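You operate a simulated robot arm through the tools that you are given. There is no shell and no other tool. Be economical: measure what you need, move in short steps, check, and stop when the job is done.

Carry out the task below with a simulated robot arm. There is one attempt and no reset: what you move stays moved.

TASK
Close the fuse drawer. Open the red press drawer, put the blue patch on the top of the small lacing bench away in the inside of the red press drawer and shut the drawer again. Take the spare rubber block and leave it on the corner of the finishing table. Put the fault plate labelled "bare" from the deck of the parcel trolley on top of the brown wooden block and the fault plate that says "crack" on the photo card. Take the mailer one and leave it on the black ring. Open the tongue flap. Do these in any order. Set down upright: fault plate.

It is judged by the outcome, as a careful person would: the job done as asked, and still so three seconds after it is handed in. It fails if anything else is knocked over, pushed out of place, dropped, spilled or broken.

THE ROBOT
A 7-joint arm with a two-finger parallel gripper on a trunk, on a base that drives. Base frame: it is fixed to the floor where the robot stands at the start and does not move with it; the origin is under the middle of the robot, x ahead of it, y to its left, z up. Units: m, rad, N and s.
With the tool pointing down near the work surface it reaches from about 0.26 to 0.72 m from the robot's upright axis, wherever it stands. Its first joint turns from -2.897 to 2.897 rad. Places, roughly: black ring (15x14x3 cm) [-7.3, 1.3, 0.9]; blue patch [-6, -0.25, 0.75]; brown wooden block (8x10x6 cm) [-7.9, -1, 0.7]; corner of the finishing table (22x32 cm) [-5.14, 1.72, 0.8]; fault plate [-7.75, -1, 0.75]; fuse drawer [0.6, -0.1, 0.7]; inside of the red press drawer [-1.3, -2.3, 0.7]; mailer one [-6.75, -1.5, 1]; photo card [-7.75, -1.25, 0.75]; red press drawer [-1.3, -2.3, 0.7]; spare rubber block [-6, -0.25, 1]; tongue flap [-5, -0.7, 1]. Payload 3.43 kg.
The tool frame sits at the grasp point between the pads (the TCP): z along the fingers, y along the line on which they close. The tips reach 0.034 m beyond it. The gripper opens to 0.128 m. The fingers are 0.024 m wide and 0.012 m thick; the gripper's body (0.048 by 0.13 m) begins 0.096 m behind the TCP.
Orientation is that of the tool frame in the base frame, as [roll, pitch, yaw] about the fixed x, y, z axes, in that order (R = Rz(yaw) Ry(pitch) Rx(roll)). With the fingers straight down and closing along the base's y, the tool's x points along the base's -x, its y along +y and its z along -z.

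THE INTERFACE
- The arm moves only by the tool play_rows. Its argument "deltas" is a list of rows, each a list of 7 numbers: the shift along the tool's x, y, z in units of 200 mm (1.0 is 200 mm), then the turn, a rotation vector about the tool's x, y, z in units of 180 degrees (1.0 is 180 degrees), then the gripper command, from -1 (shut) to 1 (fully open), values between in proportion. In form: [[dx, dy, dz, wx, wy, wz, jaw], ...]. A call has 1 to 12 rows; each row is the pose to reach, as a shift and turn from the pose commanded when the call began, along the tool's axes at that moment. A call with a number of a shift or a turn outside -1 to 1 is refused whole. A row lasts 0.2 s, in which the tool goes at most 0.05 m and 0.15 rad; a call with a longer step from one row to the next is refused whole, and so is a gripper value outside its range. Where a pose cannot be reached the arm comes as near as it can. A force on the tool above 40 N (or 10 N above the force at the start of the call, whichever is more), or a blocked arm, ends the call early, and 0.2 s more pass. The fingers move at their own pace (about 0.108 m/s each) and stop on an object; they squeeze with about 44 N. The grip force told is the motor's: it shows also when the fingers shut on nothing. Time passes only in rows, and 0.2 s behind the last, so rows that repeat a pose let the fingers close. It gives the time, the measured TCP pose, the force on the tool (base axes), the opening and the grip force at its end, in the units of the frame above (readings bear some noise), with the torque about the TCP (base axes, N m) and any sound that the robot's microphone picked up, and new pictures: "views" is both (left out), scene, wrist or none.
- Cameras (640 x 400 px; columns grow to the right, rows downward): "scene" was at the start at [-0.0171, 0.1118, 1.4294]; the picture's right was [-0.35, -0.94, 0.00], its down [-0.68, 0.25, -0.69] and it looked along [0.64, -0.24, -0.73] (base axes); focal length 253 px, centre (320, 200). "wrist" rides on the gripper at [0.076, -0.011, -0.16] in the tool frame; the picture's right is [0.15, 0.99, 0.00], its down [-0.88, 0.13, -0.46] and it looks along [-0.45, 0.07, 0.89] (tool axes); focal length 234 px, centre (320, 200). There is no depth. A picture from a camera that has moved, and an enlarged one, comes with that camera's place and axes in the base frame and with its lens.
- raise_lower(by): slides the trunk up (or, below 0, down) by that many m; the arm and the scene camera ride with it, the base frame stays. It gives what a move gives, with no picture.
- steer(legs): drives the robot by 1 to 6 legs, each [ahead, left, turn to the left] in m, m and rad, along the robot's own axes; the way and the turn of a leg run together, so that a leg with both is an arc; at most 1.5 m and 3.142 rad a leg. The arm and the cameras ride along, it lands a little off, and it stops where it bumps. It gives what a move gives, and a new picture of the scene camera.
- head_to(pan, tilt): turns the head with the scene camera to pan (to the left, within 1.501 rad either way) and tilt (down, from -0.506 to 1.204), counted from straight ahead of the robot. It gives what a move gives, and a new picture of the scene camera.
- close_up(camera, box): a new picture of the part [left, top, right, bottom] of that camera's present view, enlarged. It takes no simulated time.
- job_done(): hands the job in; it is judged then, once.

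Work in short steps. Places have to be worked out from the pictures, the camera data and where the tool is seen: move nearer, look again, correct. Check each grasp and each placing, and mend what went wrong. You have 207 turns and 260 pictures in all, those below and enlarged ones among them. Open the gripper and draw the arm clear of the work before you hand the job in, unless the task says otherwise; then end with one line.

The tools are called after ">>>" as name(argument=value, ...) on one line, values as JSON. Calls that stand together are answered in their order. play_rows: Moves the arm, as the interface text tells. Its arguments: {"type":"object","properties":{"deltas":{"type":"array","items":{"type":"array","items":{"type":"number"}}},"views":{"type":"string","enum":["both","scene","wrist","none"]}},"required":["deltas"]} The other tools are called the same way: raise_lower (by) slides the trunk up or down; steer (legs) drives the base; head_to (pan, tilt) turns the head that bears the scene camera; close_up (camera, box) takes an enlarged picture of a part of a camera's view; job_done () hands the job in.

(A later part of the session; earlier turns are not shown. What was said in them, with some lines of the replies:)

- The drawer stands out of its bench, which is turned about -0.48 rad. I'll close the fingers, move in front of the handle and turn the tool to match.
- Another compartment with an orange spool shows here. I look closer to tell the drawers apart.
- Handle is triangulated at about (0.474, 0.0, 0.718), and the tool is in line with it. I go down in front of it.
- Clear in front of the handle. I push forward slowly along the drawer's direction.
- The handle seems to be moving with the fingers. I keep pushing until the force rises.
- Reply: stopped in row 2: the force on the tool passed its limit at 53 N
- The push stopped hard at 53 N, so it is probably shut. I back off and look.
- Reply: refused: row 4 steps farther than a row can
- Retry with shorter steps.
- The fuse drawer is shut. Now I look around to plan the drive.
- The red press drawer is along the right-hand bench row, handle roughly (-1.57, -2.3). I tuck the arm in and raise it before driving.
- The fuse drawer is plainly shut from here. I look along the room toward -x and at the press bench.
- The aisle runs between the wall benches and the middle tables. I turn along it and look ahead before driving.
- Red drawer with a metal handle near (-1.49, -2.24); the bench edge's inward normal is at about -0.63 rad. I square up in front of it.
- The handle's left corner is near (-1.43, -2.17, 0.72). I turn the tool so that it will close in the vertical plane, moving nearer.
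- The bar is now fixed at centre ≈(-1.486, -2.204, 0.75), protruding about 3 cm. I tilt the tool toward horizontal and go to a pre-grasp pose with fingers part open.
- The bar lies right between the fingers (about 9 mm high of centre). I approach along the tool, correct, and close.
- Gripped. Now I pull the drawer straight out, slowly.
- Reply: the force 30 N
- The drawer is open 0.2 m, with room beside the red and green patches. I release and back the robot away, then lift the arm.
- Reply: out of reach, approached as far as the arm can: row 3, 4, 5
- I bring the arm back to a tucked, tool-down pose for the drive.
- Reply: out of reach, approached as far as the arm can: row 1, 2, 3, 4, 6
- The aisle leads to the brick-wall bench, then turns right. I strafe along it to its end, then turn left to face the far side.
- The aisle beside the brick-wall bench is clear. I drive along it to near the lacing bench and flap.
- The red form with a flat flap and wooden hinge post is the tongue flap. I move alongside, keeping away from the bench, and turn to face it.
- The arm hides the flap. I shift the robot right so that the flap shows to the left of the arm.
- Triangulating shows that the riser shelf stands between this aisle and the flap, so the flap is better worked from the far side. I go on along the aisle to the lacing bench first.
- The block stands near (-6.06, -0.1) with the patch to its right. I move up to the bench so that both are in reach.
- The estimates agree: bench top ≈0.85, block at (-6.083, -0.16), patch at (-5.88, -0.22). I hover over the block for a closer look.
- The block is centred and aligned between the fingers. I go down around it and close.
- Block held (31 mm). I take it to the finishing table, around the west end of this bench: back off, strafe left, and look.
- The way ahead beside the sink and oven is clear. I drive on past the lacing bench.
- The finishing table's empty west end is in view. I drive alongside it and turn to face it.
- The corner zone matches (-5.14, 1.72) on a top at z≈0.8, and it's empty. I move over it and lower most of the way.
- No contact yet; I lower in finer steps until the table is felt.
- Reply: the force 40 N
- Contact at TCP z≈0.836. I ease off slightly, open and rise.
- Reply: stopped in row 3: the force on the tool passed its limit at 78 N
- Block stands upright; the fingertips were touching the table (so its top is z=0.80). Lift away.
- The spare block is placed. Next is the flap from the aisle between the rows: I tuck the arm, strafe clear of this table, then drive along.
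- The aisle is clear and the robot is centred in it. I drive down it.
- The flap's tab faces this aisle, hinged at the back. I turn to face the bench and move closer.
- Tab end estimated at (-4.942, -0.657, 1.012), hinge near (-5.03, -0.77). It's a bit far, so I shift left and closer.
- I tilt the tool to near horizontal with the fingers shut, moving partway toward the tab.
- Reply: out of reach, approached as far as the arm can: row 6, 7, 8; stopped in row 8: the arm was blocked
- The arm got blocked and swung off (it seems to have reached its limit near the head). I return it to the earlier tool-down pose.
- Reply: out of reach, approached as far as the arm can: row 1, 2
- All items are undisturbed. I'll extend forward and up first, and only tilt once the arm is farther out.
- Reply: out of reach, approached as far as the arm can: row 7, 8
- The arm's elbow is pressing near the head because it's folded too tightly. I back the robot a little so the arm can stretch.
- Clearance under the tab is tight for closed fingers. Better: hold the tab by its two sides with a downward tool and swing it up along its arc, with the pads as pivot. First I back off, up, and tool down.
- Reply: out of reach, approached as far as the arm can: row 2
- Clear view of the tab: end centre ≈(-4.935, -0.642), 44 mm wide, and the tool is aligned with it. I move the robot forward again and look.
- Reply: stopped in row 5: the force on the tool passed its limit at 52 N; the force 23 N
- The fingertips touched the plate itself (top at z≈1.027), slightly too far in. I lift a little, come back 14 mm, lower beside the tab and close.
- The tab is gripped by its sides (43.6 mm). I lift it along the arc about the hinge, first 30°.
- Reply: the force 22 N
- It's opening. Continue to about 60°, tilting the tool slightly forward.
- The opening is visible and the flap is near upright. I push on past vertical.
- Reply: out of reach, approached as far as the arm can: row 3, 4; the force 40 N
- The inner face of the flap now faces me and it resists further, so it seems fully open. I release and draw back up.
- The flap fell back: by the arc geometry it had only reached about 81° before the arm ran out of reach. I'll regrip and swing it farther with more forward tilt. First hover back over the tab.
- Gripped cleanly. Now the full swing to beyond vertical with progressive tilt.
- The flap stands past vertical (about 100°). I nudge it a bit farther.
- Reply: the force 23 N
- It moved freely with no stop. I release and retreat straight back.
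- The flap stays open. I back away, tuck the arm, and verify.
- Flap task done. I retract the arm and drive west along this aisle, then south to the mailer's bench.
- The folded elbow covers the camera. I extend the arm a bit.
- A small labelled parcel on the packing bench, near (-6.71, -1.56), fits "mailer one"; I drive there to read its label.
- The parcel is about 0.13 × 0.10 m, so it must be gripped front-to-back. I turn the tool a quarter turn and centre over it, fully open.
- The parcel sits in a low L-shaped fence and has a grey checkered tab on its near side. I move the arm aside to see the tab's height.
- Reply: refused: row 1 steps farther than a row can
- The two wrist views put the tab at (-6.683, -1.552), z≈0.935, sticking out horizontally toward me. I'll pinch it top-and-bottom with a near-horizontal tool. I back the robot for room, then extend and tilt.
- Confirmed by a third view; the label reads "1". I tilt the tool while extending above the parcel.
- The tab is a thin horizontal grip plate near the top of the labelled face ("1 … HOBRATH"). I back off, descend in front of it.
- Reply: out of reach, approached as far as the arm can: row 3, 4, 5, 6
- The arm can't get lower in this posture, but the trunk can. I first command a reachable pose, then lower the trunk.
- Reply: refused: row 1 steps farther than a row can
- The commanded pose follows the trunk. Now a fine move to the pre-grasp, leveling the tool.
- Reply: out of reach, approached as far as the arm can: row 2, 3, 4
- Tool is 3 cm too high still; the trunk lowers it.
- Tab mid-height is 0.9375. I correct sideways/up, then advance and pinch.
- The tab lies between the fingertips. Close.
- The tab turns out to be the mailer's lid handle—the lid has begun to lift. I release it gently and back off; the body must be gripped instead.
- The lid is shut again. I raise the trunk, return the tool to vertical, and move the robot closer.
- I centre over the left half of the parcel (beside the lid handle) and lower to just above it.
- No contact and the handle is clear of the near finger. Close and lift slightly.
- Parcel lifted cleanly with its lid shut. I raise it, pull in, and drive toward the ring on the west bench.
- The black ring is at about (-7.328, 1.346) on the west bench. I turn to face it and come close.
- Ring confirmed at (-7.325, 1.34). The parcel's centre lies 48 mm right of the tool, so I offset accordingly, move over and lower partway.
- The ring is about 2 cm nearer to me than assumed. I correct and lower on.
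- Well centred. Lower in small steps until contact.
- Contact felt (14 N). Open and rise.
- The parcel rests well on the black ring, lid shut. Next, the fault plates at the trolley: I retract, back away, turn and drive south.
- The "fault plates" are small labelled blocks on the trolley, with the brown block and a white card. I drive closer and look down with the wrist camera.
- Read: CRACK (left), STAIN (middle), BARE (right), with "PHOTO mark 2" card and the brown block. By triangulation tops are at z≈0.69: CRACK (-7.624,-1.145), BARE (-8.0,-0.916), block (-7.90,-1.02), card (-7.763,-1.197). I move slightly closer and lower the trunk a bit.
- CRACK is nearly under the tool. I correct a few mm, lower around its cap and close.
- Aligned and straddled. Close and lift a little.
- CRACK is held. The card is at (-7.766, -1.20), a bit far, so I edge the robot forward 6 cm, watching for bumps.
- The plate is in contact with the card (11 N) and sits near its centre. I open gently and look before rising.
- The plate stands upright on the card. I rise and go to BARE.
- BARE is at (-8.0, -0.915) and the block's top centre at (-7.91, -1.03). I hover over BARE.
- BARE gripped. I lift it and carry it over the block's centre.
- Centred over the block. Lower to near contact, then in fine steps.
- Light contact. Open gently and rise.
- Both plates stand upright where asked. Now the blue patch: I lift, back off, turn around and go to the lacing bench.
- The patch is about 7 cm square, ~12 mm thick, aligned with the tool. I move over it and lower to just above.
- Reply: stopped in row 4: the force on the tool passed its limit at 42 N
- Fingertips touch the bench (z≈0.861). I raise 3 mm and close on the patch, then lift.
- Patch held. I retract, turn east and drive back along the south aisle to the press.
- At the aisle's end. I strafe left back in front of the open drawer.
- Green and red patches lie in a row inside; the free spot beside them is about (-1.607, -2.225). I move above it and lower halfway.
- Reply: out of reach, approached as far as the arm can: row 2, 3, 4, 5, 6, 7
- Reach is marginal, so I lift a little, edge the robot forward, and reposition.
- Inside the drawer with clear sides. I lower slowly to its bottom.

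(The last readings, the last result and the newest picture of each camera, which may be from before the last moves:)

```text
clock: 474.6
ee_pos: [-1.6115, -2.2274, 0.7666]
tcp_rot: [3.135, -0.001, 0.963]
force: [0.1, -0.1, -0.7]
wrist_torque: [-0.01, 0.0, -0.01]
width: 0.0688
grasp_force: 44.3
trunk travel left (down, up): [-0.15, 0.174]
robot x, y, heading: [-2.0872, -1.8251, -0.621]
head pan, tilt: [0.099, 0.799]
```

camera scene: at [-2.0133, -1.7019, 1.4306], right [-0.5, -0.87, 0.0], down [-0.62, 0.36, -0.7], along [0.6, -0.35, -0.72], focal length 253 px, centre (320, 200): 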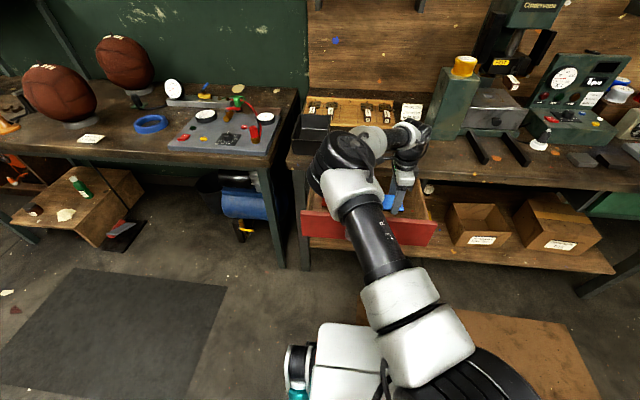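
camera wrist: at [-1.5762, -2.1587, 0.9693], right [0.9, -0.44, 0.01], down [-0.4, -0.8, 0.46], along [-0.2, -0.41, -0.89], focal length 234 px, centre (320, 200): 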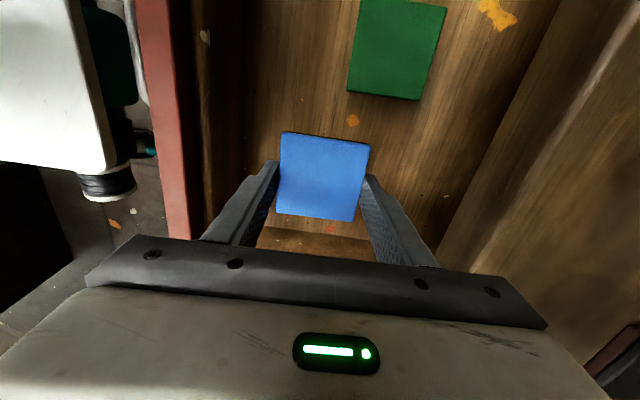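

>>> play_rows(deltas=[[0, 0, 0.04, 0, 0, 0, -1], [0, 0, 0.08, 0, 0, 0, -1], [0, 0, 0.12, 0, 0, 0, -1], [0, 0, 0.15, 0, 0, 0, -1], [0, 0, 0.15, 0, 0, 0, -1]], views="wrist")

```text
clock: 475.3
ee_pos: [-1.6076, -2.2309, 0.7548]
tcp_rot: [3.123, 0.001, 0.966]
force: [2.6, 1.7, 17.7]
wrist_torque: [0.47, 0.57, -0.14]
width: 0.0686
grasp_force: 44.2
trunk travel left (down, up): [-0.15, 0.174]
robot x, y, heading: [-2.0883, -1.8286, -0.625]
head pan, tilt: [0.099, 0.799]
stopped in row 3: the force on the tool passed its limit at 48 N (the readings are from after the stop); the commanded pose is now the measured one
camera wrist: at [-1.5764, -2.1592, 0.9148], right [0.9, -0.44, 0.02], down [-0.4, -0.79, 0.46], along [-0.19, -0.42, -0.89], focal length 234 px, centre (320, 200)
```

wrist: 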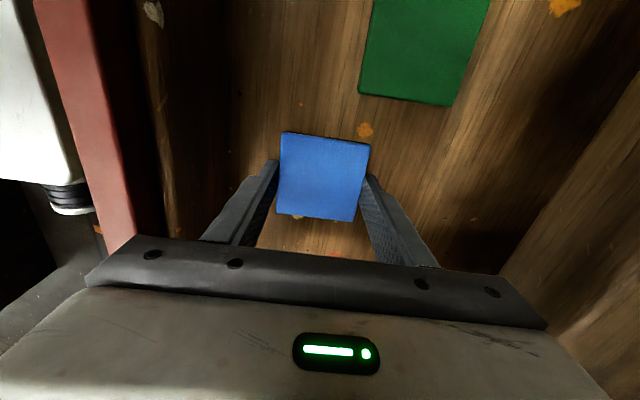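

The patch rests on the drawer bottom (same apparent scale as the green one). I open a little and rise straight up.

>>> play_rows(deltas=[[0, 0, -0.01, 0, 0, 0, 0.2], [0, 0, -0.015, 0, 0, 0, 0.4], [0, 0, -0.015, 0, 0, 0, 0.4], [0, 0, -0.15, 0, 0, 0, 0.4], [0, 0, -0.35, 0, 0, 0, 0.4], [0, 0, -0.6, 0, 0, 0, 0.4], [0, 0, -0.85, 0, 0, 0, 0.4], [0, 0, -1.0, 0, 0, 0, 0.4]])

```text
clock: 477.1
ee_pos: [-1.6096, -2.2279, 0.9509]
tcp_rot: [3.129, -0.001, 0.964]
force: [0.0, 0.0, 0.4]
wrist_torque: [0.01, 0.02, -0.02]
width: 0.0898
grasp_force: 0.1
trunk travel left (down, up): [-0.15, 0.174]
robot x, y, heading: [-2.0893, -1.8271, -0.619]
head pan, tilt: [0.099, 0.799]
camera scene: at [-2.0134, -1.7017, 1.4306], right [-0.5, -0.87, 0.0], down [-0.62, 0.36, -0.7], along [0.6, -0.35, -0.72], focal length 253 px, centre (320, 200)
camera wrist: at [-1.5779, -2.1575, 1.1107], right [0.9, -0.44, 0.01], down [-0.4, -0.79, 0.46], along [-0.19, -0.42, -0.89], focal length 234 px, centre (320, 200)
```

scene: 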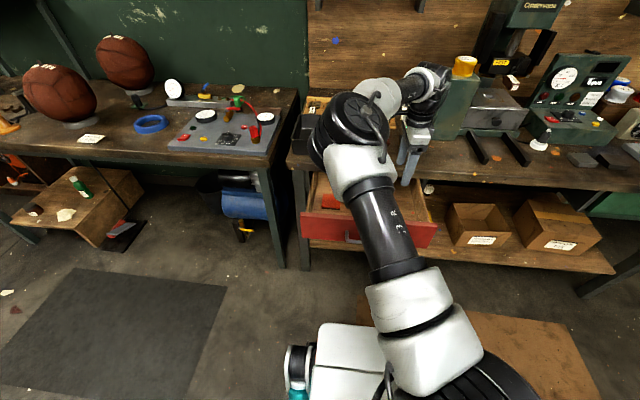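
wrist: 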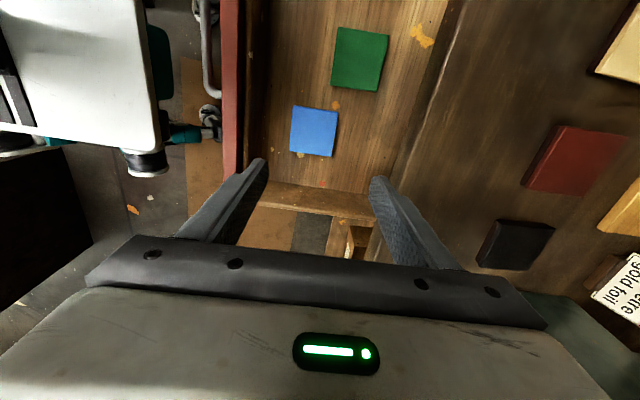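

The blue patch lies in the drawer. Now I close the fingers, move in front of the handle and lower.

>>> play_rows(deltas=[[0.1, -0.19, -0.05, 0, 0, 0, 0], [0.2, -0.38, -0.05, 0, 0, 0, -1], [0.3, -0.57, -0.05, 0, 0, 0, -1], [0.4, -0.76, -0.05, 0, 0, 0, -1], [0.48, -0.93, -0.05, 0, 0, 0, -1], [0.48, -0.93, 0.15, 0, 0, 0, -1], [0.48, -0.93, 0.35, 0, 0, 0, -1], [0.48, -0.93, 0.55, 0, 0, 0, -1], [0.48, -0.93, 0.55, 0, 0, 0, -1]])

```text
clock: 479.1
ee_pos: [-1.7052, -2.0444, 0.837]
tcp_rot: [3.126, 0.001, 0.965]
force: [-0.9, -0.3, 0.4]
wrist_torque: [0.03, -0.05, 0.01]
width: 0.0
grasp_force: 32.9
trunk travel left (down, up): [-0.15, 0.174]
robot x, y, heading: [-2.0902, -1.8248, -0.62]
head pan, tilt: [0.099, 0.799]
camera scene: at [-2.0134, -1.7017, 1.4306], right [-0.5, -0.87, 0.0], down [-0.62, 0.36, -0.7], along [0.6, -0.35, -0.72], focal length 253 px, centre (320, 200)
camera wrist: at [-1.6743, -1.9752, 0.9974], right [0.9, -0.44, 0.01], down [-0.4, -0.79, 0.46], along [-0.19, -0.42, -0.89], focal length 234 px, centre (320, 200)
```

scene: 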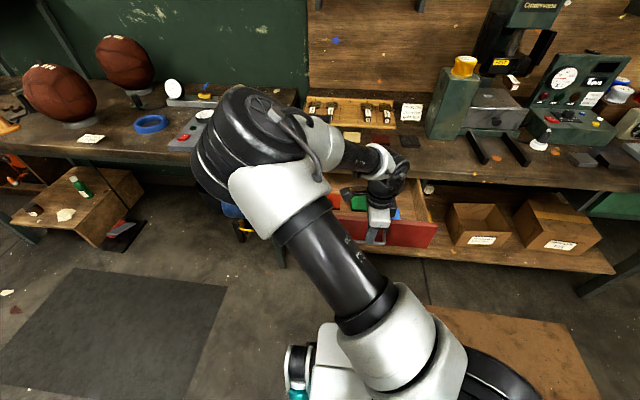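
wrist: 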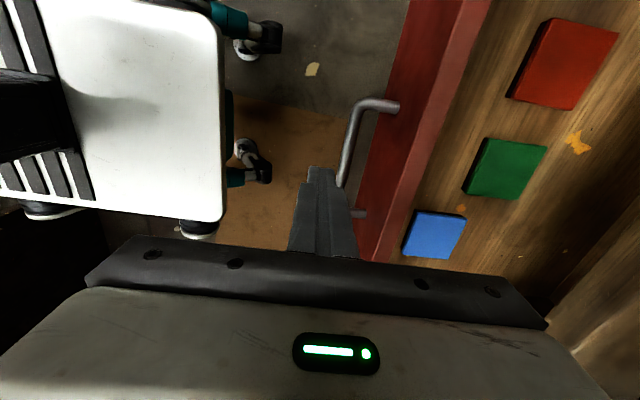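

The handle bar is 27 mm ahead of the tool axis. I back off 1.5 cm more, lower to its height, and push.

>>> play_rows(deltas=[[0, -0.09, 0, 0, 0, 0, -1], [0, -0.09, 0.15, 0, 0, 0, -1], [0, -0.09, 0.33, 0, 0, 0, -1], [0, -0.09, 0.37, 0, 0, 0, -1], [0, -0.09, 0.37, 0, 0, 0, -1]], views="wrist")

```text
clock: 480.3
ee_pos: [-1.721, -2.0341, 0.7631]
tcp_rot: [3.128, -0.001, 0.965]
force: [0.4, -0.4, -0.8]
wrist_torque: [-0.01, 0.03, -0.03]
width: 0.0001
grasp_force: 32.6
trunk travel left (down, up): [-0.15, 0.174]
robot x, y, heading: [-2.0904, -1.8277, -0.621]
head pan, tilt: [0.099, 0.799]
camera wrist: at [-1.689, -1.9642, 0.9234], right [0.9, -0.44, 0.01], down [-0.4, -0.79, 0.46], along [-0.19, -0.42, -0.89], focal length 234 px, centre (320, 200)
```

wrist: 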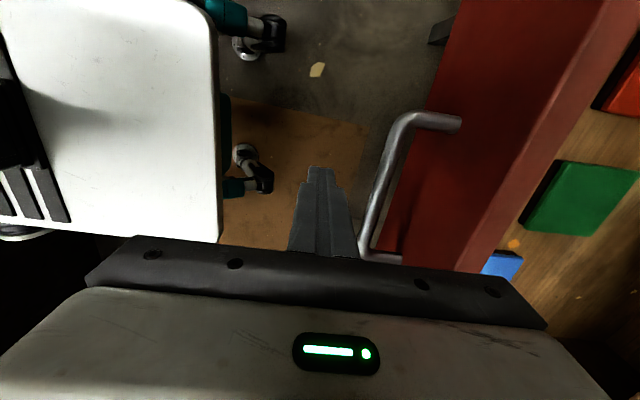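

Before pushing, I tilt the tool 35° so that the gripper body stays clear of the bench edge.

>>> play_rows(deltas=[[0, -0.04, 0, -0.04, 0, 0, -1], [0, -0.08, 0, -0.08, 0, 0, -1], [0, -0.12, 0, -0.12, 0, 0, -1], [0, -0.15, 0, -0.16, 0, 0, -1], [0, -0.15, 0, -0.195, 0, 0, -1], [0, -0.15, 0, -0.195, 0, 0, -1]], views="wrist")

```text
clock: 481.7
ee_pos: [-1.7322, -2.0245, 0.7577]
tcp_rot: [2.517, 0.001, 0.966]
force: [-0.6, 0.2, 0.0]
wrist_torque: [-0.02, -0.01, -0.02]
width: 0.0002
grasp_force: 33.2
out of reach, approached as far as the arm can: row 5, 6
trunk travel left (down, up): [-0.15, 0.174]
robot x, y, heading: [-2.0867, -1.828, -0.617]
head pan, tilt: [0.099, 0.799]
camera wrist: at [-1.7748, -1.9024, 0.8805], right [0.74, -0.34, 0.58], down [-0.63, -0.63, 0.45], along [0.22, -0.7, -0.68], focal length 234 px, centre (320, 200)
```

wrist: 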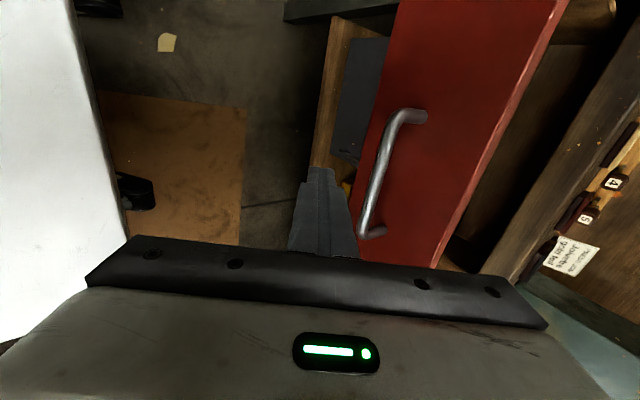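

Now push along the drawer's direction, first 15 cm.

>>> play_rows(deltas=[[0, 0.101, 0.073, 0, 0, 0, -1], [0, 0.203, 0.146, 0, 0, 0, -1], [0, 0.304, 0.219, 0, 0, 0, -1], [0, 0.405, 0.293, 0, 0, 0, -1], [0, 0.507, 0.366, 0, 0, 0, -1], [0, 0.608, 0.439, 0, 0, 0, -1]])

```text
clock: 483.1
ee_pos: [-1.6062, -2.1119, 0.7575]
tcp_rot: [2.513, -0.001, 0.966]
force: [-0.3, 0.7, 0.2]
wrist_torque: [-0.01, 0.01, 0.02]
width: 0.0
grasp_force: 32.9
trunk travel left (down, up): [-0.15, 0.174]
robot x, y, heading: [-2.0918, -1.8251, -0.624]
head pan, tilt: [0.099, 0.799]
camera scene: at [-2.0135, -1.7016, 1.4307], right [-0.5, -0.87, 0.0], down [-0.62, 0.36, -0.7], along [0.6, -0.35, -0.72], focal length 253 px, centre (320, 200)
camera wrist: at [-1.6486, -1.9905, 0.8805], right [0.74, -0.34, 0.58], down [-0.63, -0.63, 0.45], along [0.22, -0.7, -0.68], focal length 234 px, centre (320, 200)
```

scene: 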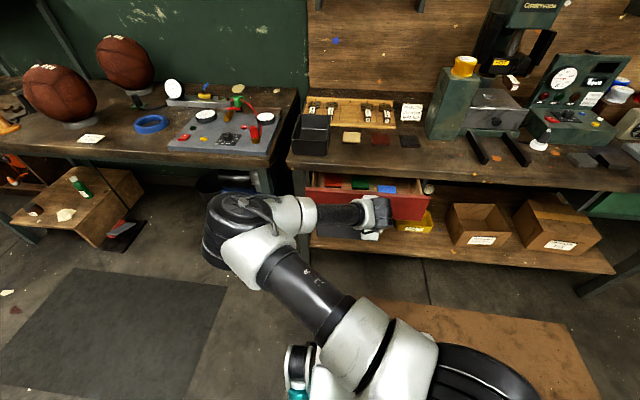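
wrist: 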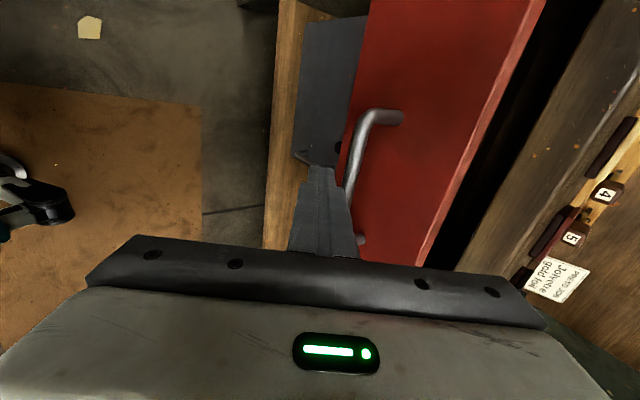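

The drawer slides in with the three patches lying flat. Continue until it stops.

>>> play_rows(deltas=[[0, 0.101, 0.073, 0, 0, 0, -1], [0, 0.203, 0.146, 0, 0, 0, -1], [0, 0.304, 0.219, 0, 0, 0, -1], [0, 0.38, 0.275, 0, 0, 0, -1], [0, 0.45, 0.325, 0, 0, 0, -1], [0, 0.52, 0.375, 0, 0, 0, -1], [0, 0.58, 0.42, 0, 0, 0, -1], [0, 0.64, 0.46, 0, 0, 0, -1]])

```text
clock: 484.6
ee_pos: [-1.5052, -2.1819, 0.753]
tcp_rot: [2.53, 0.0, 0.968]
force: [-0.6, 0.2, -1.0]
wrist_torque: [0.01, 0.01, -0.01]
width: 0.0002
grasp_force: 32.9
trunk travel left (down, up): [-0.15, 0.174]
robot x, y, heading: [-2.0885, -1.8304, -0.624]
head pan, tilt: [0.099, 0.799]
stopped in row 7: the force on the tool passed its limit at 52 N (the readings are from after the stop); the commanded pose is now the measured one
camera scene: at [-2.0134, -1.7016, 1.4305], right [-0.5, -0.87, 0.0], down [-0.62, 0.36, -0.7], along [0.6, -0.35, -0.72], focal length 253 px, centre (320, 200)
camera wrist: at [-1.5458, -2.0615, 0.8775], right [0.75, -0.34, 0.57], down [-0.63, -0.64, 0.45], along [0.21, -0.69, -0.69], focal length 234 px, centre (320, 200)
```

scene: 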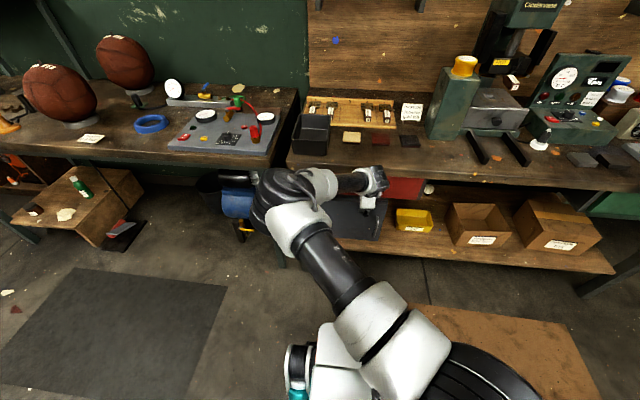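
wrist: 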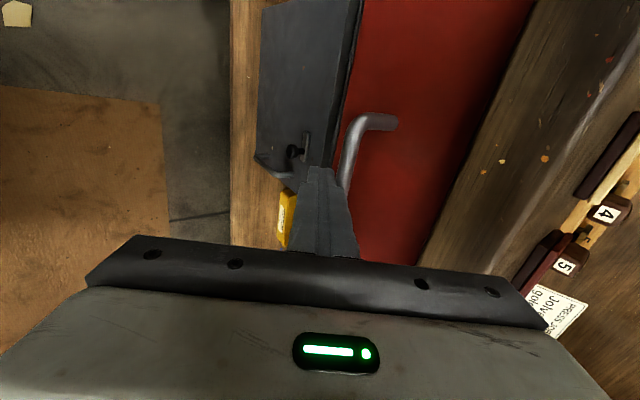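

Hard stop reached. I back the robot off, raise the arm and check the drawer.

>>> steer(legs=[[-0.25, 0, 0]])

>>> close_up(camera="scene", box=[280, 110, 480, 250])

>>> close_up(camera="wrist", box=[0, 0, 640, 400])

```text
clock: 486.4
ee_pos: [-1.7088, -2.0339, 0.7532]
tcp_rot: [2.527, 0.0, 0.968]
force: [0.0, -0.1, -0.4]
wrist_torque: [0.01, -0.03, -0.02]
width: 0.0
grasp_force: 32.9
trunk travel left (down, up): [-0.15, 0.174]
robot x, y, heading: [-2.2928, -1.6824, -0.62]
head pan, tilt: [0.099, 0.799]
camera scene: at [-2.2174, -1.5557, 1.4306], right [-0.5, -0.87, 0.0], down [-0.62, 0.36, -0.7], along [0.6, -0.35, -0.72], focal length 253 px, centre (320, 200)
```

scene: 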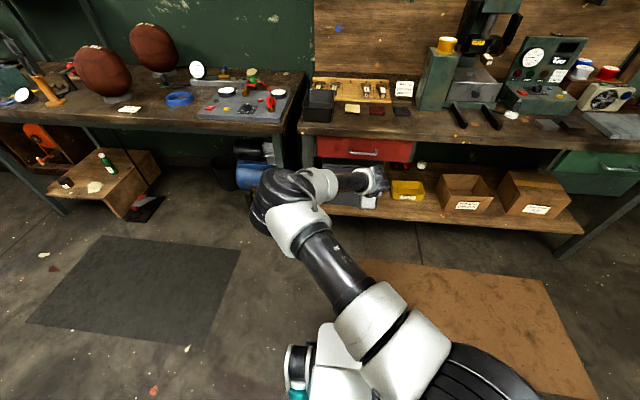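

```text
2.86 times, centred on (380, 180) of scene
camera zoom: at [-2.2174, -1.5557, 1.4306], right [-0.5, -0.87, 0.0], down [-0.62, 0.36, -0.7], along [0.6, -0.35, -0.72], focal length 724 px, centre (149, 257)
```

zoom: 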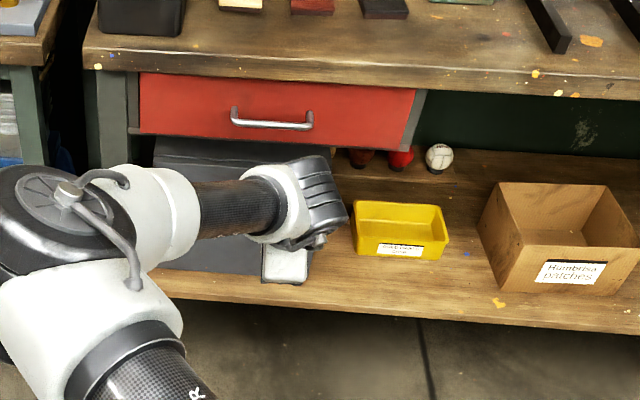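

```text
1.00 times, centred on (320, 200) of wrist (not enlarged: the box is as wide or as high as the picture)
camera zoom: at [-1.7495, -1.9154, 0.8778], right [0.75, -0.34, 0.57], down [-0.63, -0.64, 0.45], along [0.21, -0.69, -0.69], focal length 234 px, centre (320, 200)
```

zoom: 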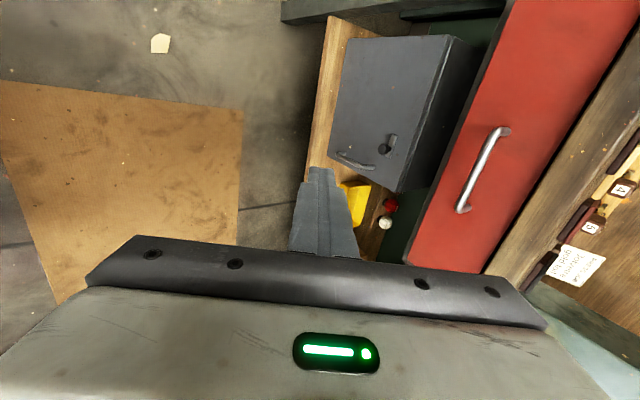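

The drawer is shut flush, and every other item was checked after placing. I open the gripper and lift the arm clear.

>>> play_rows(deltas=[[0, 0, -0.1, 0, 0, 0, 0.5], [0, 0.1, -0.25, 0, 0, 0, 0.5], [0, 0.2, -0.4, 0, 0, 0, 0.5], [0, 0.3, -0.5, 0, 0, 0, 0.5]], views="none")

>>> job_done()

```text
clock: 487.4
ee_pos: [-1.7159, -2.0313, 0.8701]
tcp_rot: [2.528, 0.001, 0.968]
force: [-0.5, -0.9, 0.1]
wrist_torque: [-0.01, 0.0, -0.02]
width: 0.096
grasp_force: 0.0
trunk travel left (down, up): [-0.15, 0.174]
robot x, y, heading: [-2.2942, -1.6843, -0.621]
head pan, tilt: [0.099, 0.799]
```

```text
The job is handed in.
```

All seven tasks are done and handed in: fuse drawer shut, blue patch in the closed red press drawer, spare rubber block on the finishing table corner, "bare" plate upright on the brown block, "crack" plate upright on the photo card, mailer one on the black ring, and tongue flap open.
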